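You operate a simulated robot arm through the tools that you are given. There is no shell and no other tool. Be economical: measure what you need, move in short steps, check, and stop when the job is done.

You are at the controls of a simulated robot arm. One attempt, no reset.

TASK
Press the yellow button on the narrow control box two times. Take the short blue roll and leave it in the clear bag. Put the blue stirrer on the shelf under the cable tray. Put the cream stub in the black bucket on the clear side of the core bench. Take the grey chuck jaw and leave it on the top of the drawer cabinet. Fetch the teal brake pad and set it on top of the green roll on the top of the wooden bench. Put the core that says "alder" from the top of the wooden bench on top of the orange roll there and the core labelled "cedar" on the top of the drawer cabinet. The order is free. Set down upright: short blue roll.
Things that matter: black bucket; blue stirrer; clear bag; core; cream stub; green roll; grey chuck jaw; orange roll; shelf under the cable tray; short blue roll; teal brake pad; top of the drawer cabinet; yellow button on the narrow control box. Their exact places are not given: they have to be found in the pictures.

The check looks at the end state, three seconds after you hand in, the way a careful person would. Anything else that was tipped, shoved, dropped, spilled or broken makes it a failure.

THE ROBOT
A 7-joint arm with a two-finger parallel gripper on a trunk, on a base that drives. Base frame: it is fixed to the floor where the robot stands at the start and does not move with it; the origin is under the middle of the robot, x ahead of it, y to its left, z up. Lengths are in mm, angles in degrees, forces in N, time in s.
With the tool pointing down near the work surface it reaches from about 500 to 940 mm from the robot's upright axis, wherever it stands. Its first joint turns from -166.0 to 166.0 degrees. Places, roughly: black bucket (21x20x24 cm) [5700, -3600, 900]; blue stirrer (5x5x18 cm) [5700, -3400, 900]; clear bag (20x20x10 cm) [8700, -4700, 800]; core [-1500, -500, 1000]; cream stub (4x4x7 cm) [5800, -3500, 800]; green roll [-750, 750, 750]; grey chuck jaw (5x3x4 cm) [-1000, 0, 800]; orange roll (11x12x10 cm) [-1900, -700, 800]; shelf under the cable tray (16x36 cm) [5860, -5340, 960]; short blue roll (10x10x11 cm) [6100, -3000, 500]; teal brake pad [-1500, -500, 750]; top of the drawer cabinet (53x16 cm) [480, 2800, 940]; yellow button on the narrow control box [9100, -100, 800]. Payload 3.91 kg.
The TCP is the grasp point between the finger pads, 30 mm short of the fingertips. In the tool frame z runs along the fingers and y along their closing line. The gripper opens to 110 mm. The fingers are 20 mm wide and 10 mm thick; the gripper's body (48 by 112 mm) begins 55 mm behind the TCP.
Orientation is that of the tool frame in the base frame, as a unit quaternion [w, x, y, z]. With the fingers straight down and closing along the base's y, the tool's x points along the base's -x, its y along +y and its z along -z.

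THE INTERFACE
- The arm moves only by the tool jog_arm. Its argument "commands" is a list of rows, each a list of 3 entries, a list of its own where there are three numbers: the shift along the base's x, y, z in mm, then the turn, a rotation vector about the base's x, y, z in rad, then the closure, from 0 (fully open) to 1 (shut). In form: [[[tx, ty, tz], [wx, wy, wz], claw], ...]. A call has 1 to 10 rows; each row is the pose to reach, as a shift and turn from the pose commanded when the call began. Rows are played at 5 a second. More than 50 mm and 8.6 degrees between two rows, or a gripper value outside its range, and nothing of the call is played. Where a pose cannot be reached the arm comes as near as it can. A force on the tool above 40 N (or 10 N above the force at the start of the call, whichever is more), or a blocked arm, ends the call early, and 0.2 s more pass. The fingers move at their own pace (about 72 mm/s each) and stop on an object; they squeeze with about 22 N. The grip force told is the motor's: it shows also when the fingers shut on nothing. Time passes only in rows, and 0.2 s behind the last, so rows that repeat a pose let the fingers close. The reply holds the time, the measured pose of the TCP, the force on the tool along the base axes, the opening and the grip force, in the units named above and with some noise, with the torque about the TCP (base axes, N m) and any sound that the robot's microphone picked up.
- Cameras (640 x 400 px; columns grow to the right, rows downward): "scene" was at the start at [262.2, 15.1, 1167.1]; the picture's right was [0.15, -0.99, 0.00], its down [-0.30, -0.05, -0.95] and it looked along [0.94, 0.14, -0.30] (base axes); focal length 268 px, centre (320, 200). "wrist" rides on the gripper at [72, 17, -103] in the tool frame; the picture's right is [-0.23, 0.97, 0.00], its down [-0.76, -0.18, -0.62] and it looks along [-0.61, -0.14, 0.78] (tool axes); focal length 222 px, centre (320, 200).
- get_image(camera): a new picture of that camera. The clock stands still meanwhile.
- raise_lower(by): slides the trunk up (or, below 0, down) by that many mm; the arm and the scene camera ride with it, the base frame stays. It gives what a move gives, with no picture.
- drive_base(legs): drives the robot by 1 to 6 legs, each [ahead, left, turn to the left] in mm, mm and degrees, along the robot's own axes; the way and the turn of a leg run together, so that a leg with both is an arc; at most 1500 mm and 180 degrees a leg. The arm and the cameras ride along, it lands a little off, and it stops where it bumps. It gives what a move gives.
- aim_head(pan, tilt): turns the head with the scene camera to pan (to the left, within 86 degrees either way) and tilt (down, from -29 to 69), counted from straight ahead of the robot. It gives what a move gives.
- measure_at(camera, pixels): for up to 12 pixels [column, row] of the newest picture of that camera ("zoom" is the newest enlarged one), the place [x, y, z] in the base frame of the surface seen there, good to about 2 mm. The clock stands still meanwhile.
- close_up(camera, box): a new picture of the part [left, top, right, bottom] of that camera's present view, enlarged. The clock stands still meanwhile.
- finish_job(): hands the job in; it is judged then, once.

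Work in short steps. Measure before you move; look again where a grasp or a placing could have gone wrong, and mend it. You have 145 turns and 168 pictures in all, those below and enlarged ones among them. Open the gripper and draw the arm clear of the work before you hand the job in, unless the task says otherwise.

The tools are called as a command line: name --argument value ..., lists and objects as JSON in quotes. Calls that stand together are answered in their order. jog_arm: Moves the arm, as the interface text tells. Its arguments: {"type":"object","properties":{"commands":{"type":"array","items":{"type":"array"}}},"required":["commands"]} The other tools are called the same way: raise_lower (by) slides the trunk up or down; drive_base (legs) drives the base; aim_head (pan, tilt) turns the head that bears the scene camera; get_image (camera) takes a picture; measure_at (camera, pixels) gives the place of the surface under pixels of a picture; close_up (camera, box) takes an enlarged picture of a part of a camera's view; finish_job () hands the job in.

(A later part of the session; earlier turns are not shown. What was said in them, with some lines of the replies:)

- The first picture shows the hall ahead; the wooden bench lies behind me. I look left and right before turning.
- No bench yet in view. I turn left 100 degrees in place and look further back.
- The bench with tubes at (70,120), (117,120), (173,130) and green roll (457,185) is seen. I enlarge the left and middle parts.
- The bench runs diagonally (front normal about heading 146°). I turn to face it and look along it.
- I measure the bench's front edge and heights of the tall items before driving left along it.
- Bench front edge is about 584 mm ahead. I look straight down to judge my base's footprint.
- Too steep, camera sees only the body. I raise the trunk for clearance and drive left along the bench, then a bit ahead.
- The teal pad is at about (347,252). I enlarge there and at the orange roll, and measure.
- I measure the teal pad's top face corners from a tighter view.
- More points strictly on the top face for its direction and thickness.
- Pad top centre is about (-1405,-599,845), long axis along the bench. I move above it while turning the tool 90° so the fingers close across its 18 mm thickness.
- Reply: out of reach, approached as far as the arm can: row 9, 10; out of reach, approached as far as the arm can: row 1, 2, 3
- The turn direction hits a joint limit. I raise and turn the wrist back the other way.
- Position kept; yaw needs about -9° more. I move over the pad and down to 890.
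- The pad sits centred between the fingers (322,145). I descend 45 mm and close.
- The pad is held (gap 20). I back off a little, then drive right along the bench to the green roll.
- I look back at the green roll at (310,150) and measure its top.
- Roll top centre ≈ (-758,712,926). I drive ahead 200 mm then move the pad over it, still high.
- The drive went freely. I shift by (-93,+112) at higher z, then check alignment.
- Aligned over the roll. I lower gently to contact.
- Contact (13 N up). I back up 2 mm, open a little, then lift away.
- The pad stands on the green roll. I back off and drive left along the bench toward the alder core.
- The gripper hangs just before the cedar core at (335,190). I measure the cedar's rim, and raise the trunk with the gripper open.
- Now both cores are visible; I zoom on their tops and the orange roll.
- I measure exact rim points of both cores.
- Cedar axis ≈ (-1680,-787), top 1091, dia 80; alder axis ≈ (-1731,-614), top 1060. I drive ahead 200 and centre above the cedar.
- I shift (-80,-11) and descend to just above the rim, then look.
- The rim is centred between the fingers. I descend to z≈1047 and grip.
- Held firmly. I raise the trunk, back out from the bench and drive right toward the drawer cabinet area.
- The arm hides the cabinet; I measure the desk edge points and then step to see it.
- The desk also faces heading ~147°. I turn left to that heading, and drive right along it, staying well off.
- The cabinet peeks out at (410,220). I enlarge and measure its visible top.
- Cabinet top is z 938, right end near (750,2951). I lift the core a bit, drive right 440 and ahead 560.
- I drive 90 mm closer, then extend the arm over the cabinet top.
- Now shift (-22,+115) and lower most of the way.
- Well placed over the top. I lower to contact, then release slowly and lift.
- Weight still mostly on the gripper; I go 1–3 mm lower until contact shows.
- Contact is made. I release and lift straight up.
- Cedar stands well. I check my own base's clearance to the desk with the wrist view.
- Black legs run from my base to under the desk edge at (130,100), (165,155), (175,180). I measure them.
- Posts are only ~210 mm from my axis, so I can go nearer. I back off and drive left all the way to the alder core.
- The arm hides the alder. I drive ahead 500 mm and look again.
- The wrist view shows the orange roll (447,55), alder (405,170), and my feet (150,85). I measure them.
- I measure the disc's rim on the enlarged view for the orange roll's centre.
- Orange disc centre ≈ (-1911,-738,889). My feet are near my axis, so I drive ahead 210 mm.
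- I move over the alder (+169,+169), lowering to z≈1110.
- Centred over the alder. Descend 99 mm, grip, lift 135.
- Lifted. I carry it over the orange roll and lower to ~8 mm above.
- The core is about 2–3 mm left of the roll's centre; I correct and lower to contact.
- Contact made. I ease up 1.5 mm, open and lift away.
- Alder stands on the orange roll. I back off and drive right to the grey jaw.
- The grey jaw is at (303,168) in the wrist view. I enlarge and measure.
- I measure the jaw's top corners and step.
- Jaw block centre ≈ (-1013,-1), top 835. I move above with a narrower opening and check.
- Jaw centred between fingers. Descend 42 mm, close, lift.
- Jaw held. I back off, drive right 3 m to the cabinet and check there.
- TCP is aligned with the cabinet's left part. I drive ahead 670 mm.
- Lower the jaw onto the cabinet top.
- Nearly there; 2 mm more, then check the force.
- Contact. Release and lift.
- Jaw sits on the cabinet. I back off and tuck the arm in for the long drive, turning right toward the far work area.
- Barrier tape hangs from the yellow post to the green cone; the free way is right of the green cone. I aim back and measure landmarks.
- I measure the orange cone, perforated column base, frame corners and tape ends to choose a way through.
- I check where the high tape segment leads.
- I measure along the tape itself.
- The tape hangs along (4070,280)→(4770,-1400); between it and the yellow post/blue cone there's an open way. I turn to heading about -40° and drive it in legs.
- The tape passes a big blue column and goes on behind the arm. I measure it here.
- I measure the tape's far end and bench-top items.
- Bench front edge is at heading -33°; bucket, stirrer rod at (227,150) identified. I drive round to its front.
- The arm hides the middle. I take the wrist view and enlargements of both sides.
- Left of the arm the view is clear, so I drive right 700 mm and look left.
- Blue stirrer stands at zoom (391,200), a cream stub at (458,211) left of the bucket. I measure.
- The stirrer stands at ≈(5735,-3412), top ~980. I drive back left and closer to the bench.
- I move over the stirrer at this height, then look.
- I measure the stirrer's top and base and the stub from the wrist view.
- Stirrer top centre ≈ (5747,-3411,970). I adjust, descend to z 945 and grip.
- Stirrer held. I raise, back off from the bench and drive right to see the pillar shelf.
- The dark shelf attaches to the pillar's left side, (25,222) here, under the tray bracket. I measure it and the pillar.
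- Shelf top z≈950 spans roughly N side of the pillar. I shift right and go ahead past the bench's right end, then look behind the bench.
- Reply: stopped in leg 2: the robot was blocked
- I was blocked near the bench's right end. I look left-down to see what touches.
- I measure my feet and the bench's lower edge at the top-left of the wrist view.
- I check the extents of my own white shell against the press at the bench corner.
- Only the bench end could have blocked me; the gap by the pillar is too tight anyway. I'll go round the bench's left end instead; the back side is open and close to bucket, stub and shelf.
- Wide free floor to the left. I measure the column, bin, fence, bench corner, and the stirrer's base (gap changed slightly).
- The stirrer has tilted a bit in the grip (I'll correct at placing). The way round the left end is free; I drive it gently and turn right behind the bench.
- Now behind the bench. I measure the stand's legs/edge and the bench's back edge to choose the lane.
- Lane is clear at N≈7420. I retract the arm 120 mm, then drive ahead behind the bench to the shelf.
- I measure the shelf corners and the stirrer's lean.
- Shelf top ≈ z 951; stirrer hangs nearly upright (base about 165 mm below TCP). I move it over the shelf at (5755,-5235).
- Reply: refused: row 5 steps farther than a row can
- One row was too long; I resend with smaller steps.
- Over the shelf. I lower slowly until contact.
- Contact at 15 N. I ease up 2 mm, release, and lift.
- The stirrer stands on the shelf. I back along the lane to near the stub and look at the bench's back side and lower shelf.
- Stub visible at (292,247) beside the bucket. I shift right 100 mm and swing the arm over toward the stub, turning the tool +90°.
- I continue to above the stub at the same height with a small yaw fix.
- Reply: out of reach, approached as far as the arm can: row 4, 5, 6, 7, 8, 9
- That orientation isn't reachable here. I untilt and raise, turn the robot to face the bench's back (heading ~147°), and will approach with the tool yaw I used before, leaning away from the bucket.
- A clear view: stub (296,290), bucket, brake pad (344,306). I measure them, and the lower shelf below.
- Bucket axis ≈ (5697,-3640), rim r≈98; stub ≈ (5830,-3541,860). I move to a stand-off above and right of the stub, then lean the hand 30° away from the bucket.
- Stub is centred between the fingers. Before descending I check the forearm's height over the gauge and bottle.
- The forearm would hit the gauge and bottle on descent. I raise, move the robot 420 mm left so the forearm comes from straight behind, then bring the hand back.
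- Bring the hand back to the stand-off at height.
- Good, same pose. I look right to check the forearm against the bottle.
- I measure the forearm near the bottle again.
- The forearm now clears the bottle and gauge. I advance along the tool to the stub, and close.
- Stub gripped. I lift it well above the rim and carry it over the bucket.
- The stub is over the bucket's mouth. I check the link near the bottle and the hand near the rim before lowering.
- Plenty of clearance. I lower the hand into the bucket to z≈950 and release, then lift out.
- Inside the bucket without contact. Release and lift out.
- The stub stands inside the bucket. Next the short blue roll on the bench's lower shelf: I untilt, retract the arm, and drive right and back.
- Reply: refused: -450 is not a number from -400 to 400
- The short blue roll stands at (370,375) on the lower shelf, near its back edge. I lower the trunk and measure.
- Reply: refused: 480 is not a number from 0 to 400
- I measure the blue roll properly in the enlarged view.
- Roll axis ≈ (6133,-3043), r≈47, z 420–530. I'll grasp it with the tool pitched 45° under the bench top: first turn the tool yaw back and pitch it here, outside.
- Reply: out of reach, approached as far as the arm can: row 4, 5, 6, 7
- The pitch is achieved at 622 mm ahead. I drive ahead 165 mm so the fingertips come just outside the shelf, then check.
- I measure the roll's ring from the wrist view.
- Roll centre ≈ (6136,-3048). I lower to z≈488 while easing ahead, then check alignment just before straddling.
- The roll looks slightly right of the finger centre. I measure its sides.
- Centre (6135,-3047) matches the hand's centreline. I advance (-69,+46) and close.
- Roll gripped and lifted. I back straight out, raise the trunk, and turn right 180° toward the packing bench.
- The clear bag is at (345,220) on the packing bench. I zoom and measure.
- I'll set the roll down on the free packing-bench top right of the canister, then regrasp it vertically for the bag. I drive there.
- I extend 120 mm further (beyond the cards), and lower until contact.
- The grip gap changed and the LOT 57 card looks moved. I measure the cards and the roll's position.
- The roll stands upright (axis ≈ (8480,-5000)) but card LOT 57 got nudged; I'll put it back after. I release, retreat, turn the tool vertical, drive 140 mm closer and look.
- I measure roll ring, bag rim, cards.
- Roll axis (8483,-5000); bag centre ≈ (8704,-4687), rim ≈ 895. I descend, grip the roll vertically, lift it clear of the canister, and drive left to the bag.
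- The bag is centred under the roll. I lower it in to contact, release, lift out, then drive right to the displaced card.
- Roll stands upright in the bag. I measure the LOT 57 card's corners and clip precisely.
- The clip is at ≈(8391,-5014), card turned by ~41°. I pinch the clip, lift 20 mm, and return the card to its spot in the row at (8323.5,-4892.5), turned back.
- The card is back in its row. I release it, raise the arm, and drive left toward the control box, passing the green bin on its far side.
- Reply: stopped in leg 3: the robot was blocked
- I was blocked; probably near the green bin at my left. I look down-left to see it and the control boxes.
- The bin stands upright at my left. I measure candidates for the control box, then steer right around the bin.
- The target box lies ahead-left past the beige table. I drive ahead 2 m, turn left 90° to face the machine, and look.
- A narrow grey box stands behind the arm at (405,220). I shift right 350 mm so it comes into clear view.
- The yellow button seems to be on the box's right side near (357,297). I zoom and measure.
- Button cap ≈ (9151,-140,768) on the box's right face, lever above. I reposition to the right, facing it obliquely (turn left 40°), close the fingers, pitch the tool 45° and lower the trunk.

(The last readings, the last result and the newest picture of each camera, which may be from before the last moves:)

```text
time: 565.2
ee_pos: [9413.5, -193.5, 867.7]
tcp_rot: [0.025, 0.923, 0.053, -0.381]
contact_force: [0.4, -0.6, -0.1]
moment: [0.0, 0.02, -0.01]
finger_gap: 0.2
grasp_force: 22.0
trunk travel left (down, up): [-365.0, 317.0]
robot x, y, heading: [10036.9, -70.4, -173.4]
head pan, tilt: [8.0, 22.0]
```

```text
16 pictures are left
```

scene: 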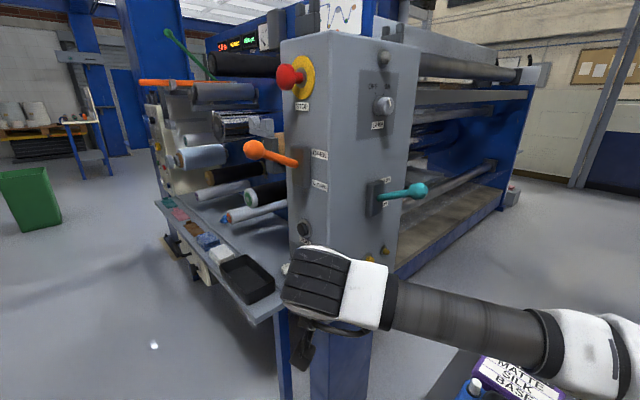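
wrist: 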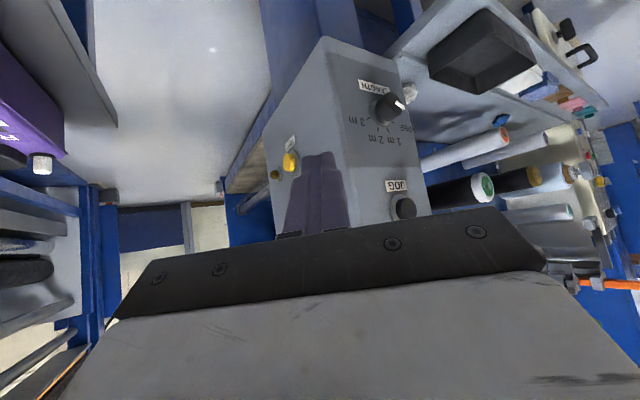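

Two yellowish items on the side: (291,161) and (276,174) in the wrist view. I zoom in to tell them apart and measure.

close_up --camera "wrist" --box '[255, 130, 335, 210]'

measure_at --camera "wrist" --pixels '[[291, 161], [289, 158], [294, 164], [276, 174], [300, 150], [283, 165], [305, 170], [318, 160], [330, 158], [287, 167]]'

close_up --camera "scene" --box '[350, 170, 440, 270]'

```text
5.00 times, centred on (295, 170) of wrist
```

zoom: 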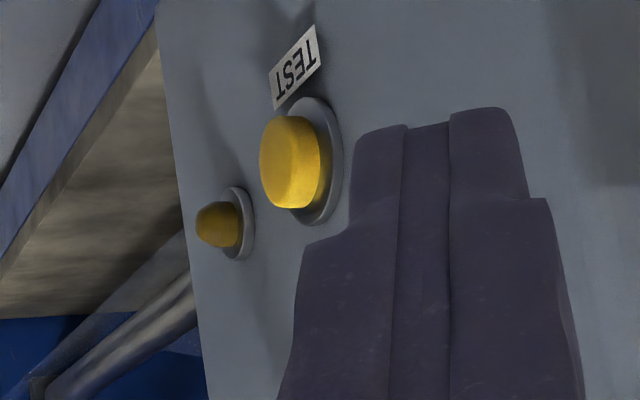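

```text
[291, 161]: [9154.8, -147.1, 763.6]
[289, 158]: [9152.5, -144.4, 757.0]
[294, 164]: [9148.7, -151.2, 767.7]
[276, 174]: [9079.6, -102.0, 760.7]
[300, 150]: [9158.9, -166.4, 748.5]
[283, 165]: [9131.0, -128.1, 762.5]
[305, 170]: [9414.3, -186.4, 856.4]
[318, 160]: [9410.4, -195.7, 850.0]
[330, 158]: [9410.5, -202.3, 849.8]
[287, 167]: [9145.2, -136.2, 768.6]
```

```text
4.00 times, centred on (395, 220) of scene
```

zoom: 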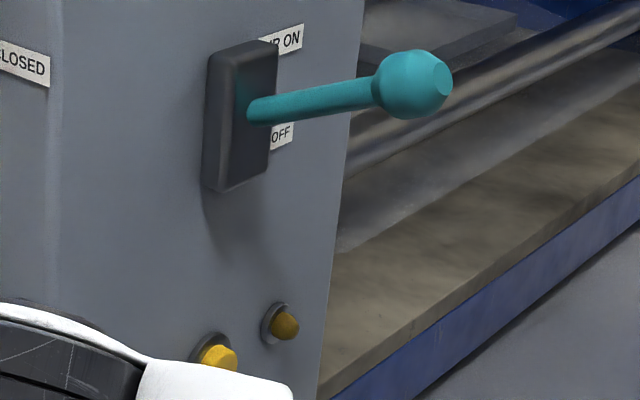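

The larger yellow cap labelled TEST is the button (the small amber one is a lamp). I move the closed fingertips to a stand-off 40 mm out from the cap and check.

jog_arm --commands '[[[-30, 25, -10], [0, 0, 0], 1], [[-65, 50, -25], [0, 0, 0], 1], [[-105, 70, -40], [0, 0, 0], 1], [[-145, 80, -60], [0, 0, 0], 1], [[-185, 87, -75], [0, 0, 0], 1], [[-225, 87, -88], [0, 0, 0], 1], [[-225, 87, -88], [0, 0, 0], 1]]'

get_image --camera "wrist"

get_image --camera "scene"

```text
time: 566.8
ee_pos: [9186.4, -104.3, 780.0]
tcp_rot: [0.026, 0.923, 0.053, -0.38]
contact_force: [-0.4, 0.0, 0.5]
moment: [0.03, 0.01, 0.03]
finger_gap: 0.0
grasp_force: 21.6
trunk travel left (down, up): [-365.0, 317.0]
robot x, y, heading: [10037.7, -72.9, -173.4]
head pan, tilt: [8.0, 22.0]
```

```text
13 pictures are left
```

wrist: 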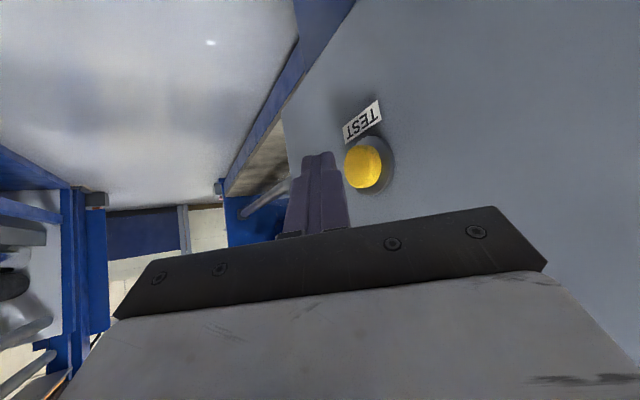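

```text
12 pictures are left
```

scene: 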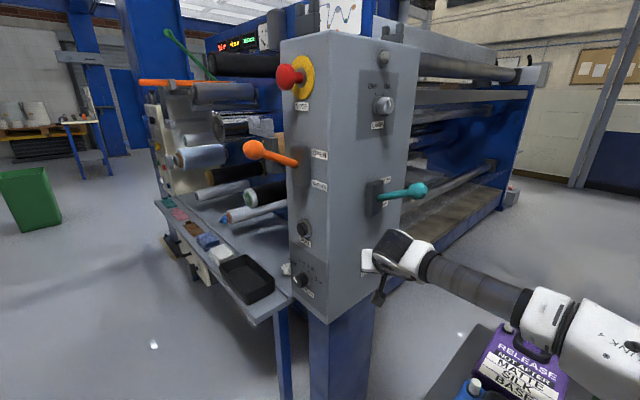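

The cap sits directly beside the fingertips. I press along the face normal in small steps, up to 32 mm, and read the force.

jog_arm --commands '[[[-6.6, -10, 0], [0, 0, 0], 1], [[-11, -16.7, 0], [0, 0, 0], 1], [[-13.2, -20, 0], [0, 0, 0], 1], [[-14.3, -21.7, 0], [0, 0, 0], 1], [[-15.4, -23.4, 0], [0, 0, 0], 1], [[-16.5, -25, 0], [0, 0, 0], 1]]'

get_image --camera "wrist"

```text
time: 568.2
ee_pos: [9171.1, -131.6, 780.7]
tcp_rot: [0.026, 0.923, 0.053, -0.381]
contact_force: [0.8, 3.5, -0.9]
moment: [0.08, 0.0, -0.08]
finger_gap: 0.0
grasp_force: 21.8
trunk travel left (down, up): [-365.0, 317.0]
robot x, y, heading: [10037.2, -71.9, -173.2]
head pan, tilt: [8.0, 22.0]
heard: click
```

```text
11 pictures are left
```

wrist: 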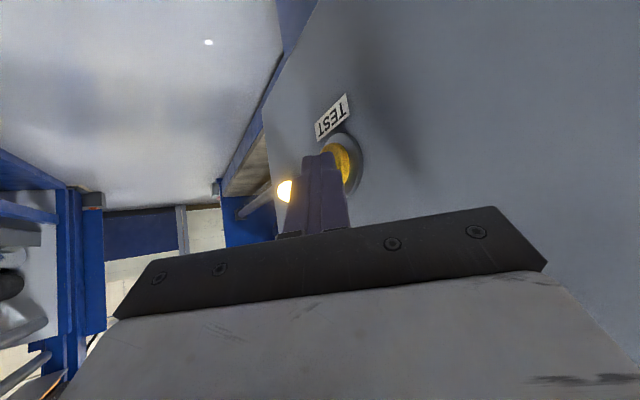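

First press clicked and the lamp lit. I back off, press once more the same way, then back off.

jog_arm --commands '[[[5, 8, 0], [0, 0, 0], 1], [[11, 17, 0], [0, 0, 0], 1], [[16.5, 25, 0], [0, 0, 0], 1], [[16.5, 25, 0], [0, 0, 0], 1], [[16.5, 25, 0], [0, 0, 0], 1]]'

jog_arm --commands '[[[-6.6, -10, 0], [0, 0, 0], 1], [[-11, -16.7, 0], [0, 0, 0], 1], [[-13.2, -20, 0], [0, 0, 0], 1], [[-14.3, -21.7, 0], [0, 0, 0], 1], [[-15.4, -23.4, 0], [0, 0, 0], 1], [[-16.5, -25, 0], [0, 0, 0], 1]]'

jog_arm --commands '[[[5, 8, 0], [0, 0, 0], 1], [[11, 17, 0], [0, 0, 0], 1], [[16.5, 25, 0], [0, 0, 0], 1], [[16.5, 25, 0], [0, 0, 0], 1]]'

get_image --camera "wrist"

```text
time: 569.4
ee_pos: [9188.9, -106.9, 779.7]
tcp_rot: [0.026, 0.923, 0.052, -0.381]
contact_force: [-1.1, -0.4, 0.2]
moment: [-0.01, 0.0, 0.01]
finger_gap: 0.2
grasp_force: 21.8
trunk travel left (down, up): [-365.0, 317.0]
robot x, y, heading: [10035.6, -71.6, -173.2]
head pan, tilt: [8.0, 22.0]
```

```text
time: 570.8
ee_pos: [9172.7, -131.3, 779.7]
tcp_rot: [0.025, 0.923, 0.052, -0.381]
contact_force: [0.5, 3.4, -0.8]
moment: [0.06, 0.04, -0.08]
finger_gap: 0.2
grasp_force: 22.0
trunk travel left (down, up): [-365.0, 317.0]
robot x, y, heading: [10035.6, -72.4, -173.4]
head pan, tilt: [8.0, 22.0]
heard: click
```

```text
time: 571.8
ee_pos: [9187.8, -106.0, 779.7]
tcp_rot: [0.026, 0.923, 0.053, -0.381]
contact_force: [0.1, -0.4, 0.2]
moment: [-0.02, -0.02, -0.02]
finger_gap: 0.1
grasp_force: 21.9
trunk travel left (down, up): [-365.0, 317.0]
robot x, y, heading: [10035.8, -69.9, -173.2]
head pan, tilt: [8.0, 22.0]
```

```text
10 pictures are left
5 turns are left
```

wrist: 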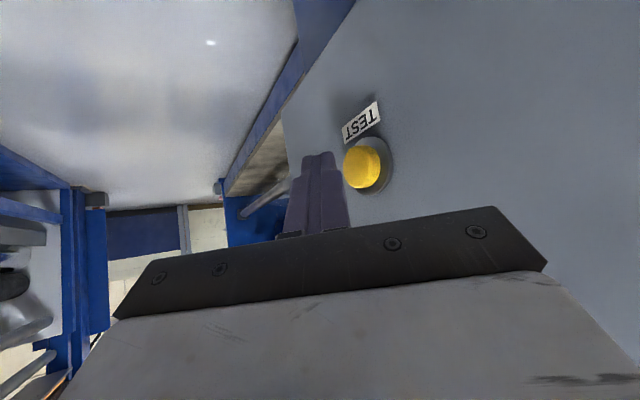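

Two clicks in all. I draw the arm back and open the gripper clear of the box.

jog_arm --commands '[[[40, 0, 13], [0, 0, 0], 1], [[80, -7, 28], [0, 0, 0], 1], [[120, -17, 48], [0, 0, 0], 1], [[160, -37, 63], [0, 0, 0], 1], [[195, -62, 78], [0, 0, 0], 1], [[225, -87, 88], [0, 0, 0], 0.6], [[225, -87, 88], [0, 0, 0], 0.2], [[225, -87, 88], [0, 0, 0], 0]]'

drive_base --legs '[[-150, 0, 0]]'

get_image --camera "scene"

```text
time: 573.8
ee_pos: [9422.7, -226.9, 866.3]
tcp_rot: [0.052, 0.921, 0.091, -0.374]
contact_force: [-0.7, -0.4, 0.5]
moment: [0.01, 0.03, -0.01]
finger_gap: 109.7
grasp_force: 0.0
trunk travel left (down, up): [-365.0, 317.0]
robot x, y, heading: [10036.6, -71.1, -173.3]
head pan, tilt: [8.0, 22.0]
stopped in row 8: the arm was blocked; the commanded pose is now the measured one
```

```text
time: 575.2
ee_pos: [9570.7, -209.7, 867.4]
tcp_rot: [0.053, 0.921, 0.091, -0.376]
contact_force: [0.6, -0.2, -0.2]
moment: [0.06, 0.0, -0.01]
finger_gap: 109.9
grasp_force: 0.1
trunk travel left (down, up): [-365.0, 317.0]
robot x, y, heading: [10180.4, -52.4, -173.4]
head pan, tilt: [8.0, 22.0]
```

```text
9 pictures are left
4 turns are left
```

scene: 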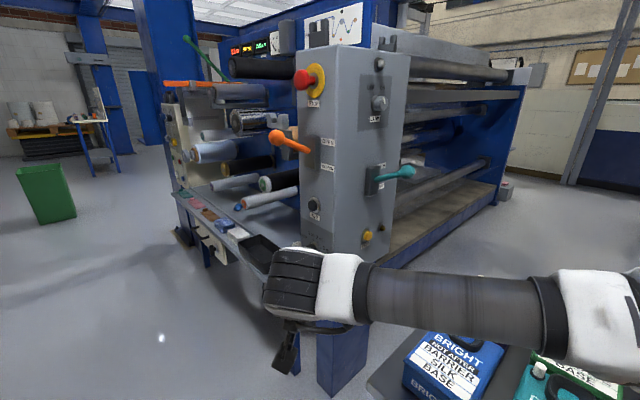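

The last row reported "blocked"; I check the cans on the right and the tray for any disturbance.

aim_head --pan -22 --tilt 32

get_image --camera "scene"

get_image --camera "wrist"

```text
time: 576.1
ee_pos: [9571.4, -209.7, 867.2]
tcp_rot: [0.054, 0.921, 0.091, -0.376]
contact_force: [0.0, 0.6, -0.6]
moment: [0.04, 0.0, -0.02]
finger_gap: 110.1
grasp_force: 0.0
trunk travel left (down, up): [-365.0, 317.0]
robot x, y, heading: [10185.1, -53.2, -173.2]
head pan, tilt: [-22.0, 32.0]
```

```text
8 pictures are left
```

scene: 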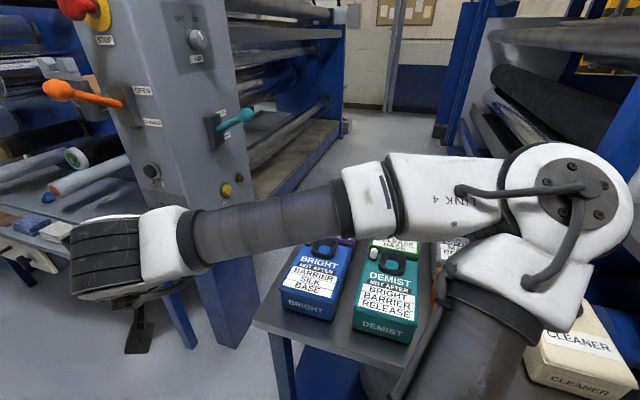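

```text
7 pictures are left
3 turns are left
```

wrist: 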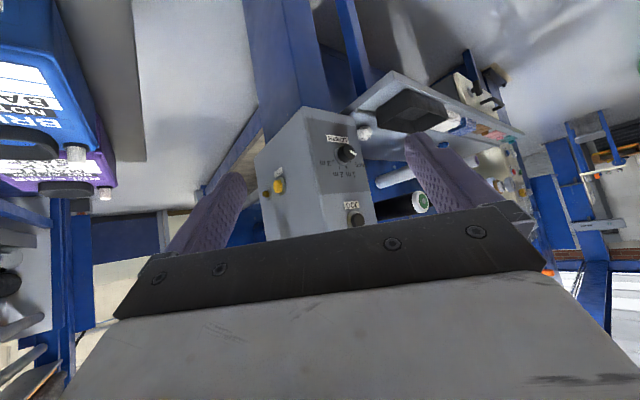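

The cans, tray and box look undisturbed, the arm is clear and the gripper is open. I hand the job in.

finish_job

```text
The job is handed in.
```

I handed the job in with all the placings made and the yellow TEST button pressed twice (a click each time), but three small bumps on the way could count against it.

- **LOT 57 card:** this card on the packing bench got shoved and turned while I set the blue roll down next to it. I put it back in line, halfway between its two neighbours. Its exact original spot is my estimate.
- **Green bin:** the base was blocked beside it once. It was still standing upright when I looked, but I did not check whether it had shifted.
- **Bench and cans:** the base was also blocked once at the right end of the core bench, and the arm was blocked once while backing away from the button. I saw nothing knocked over either time, including the cans by the button.

I saw each item resting in its place after I let go. The blue roll stands upright in the bag, the stub is inside the bucket, and the stirrer stands on the shelf.
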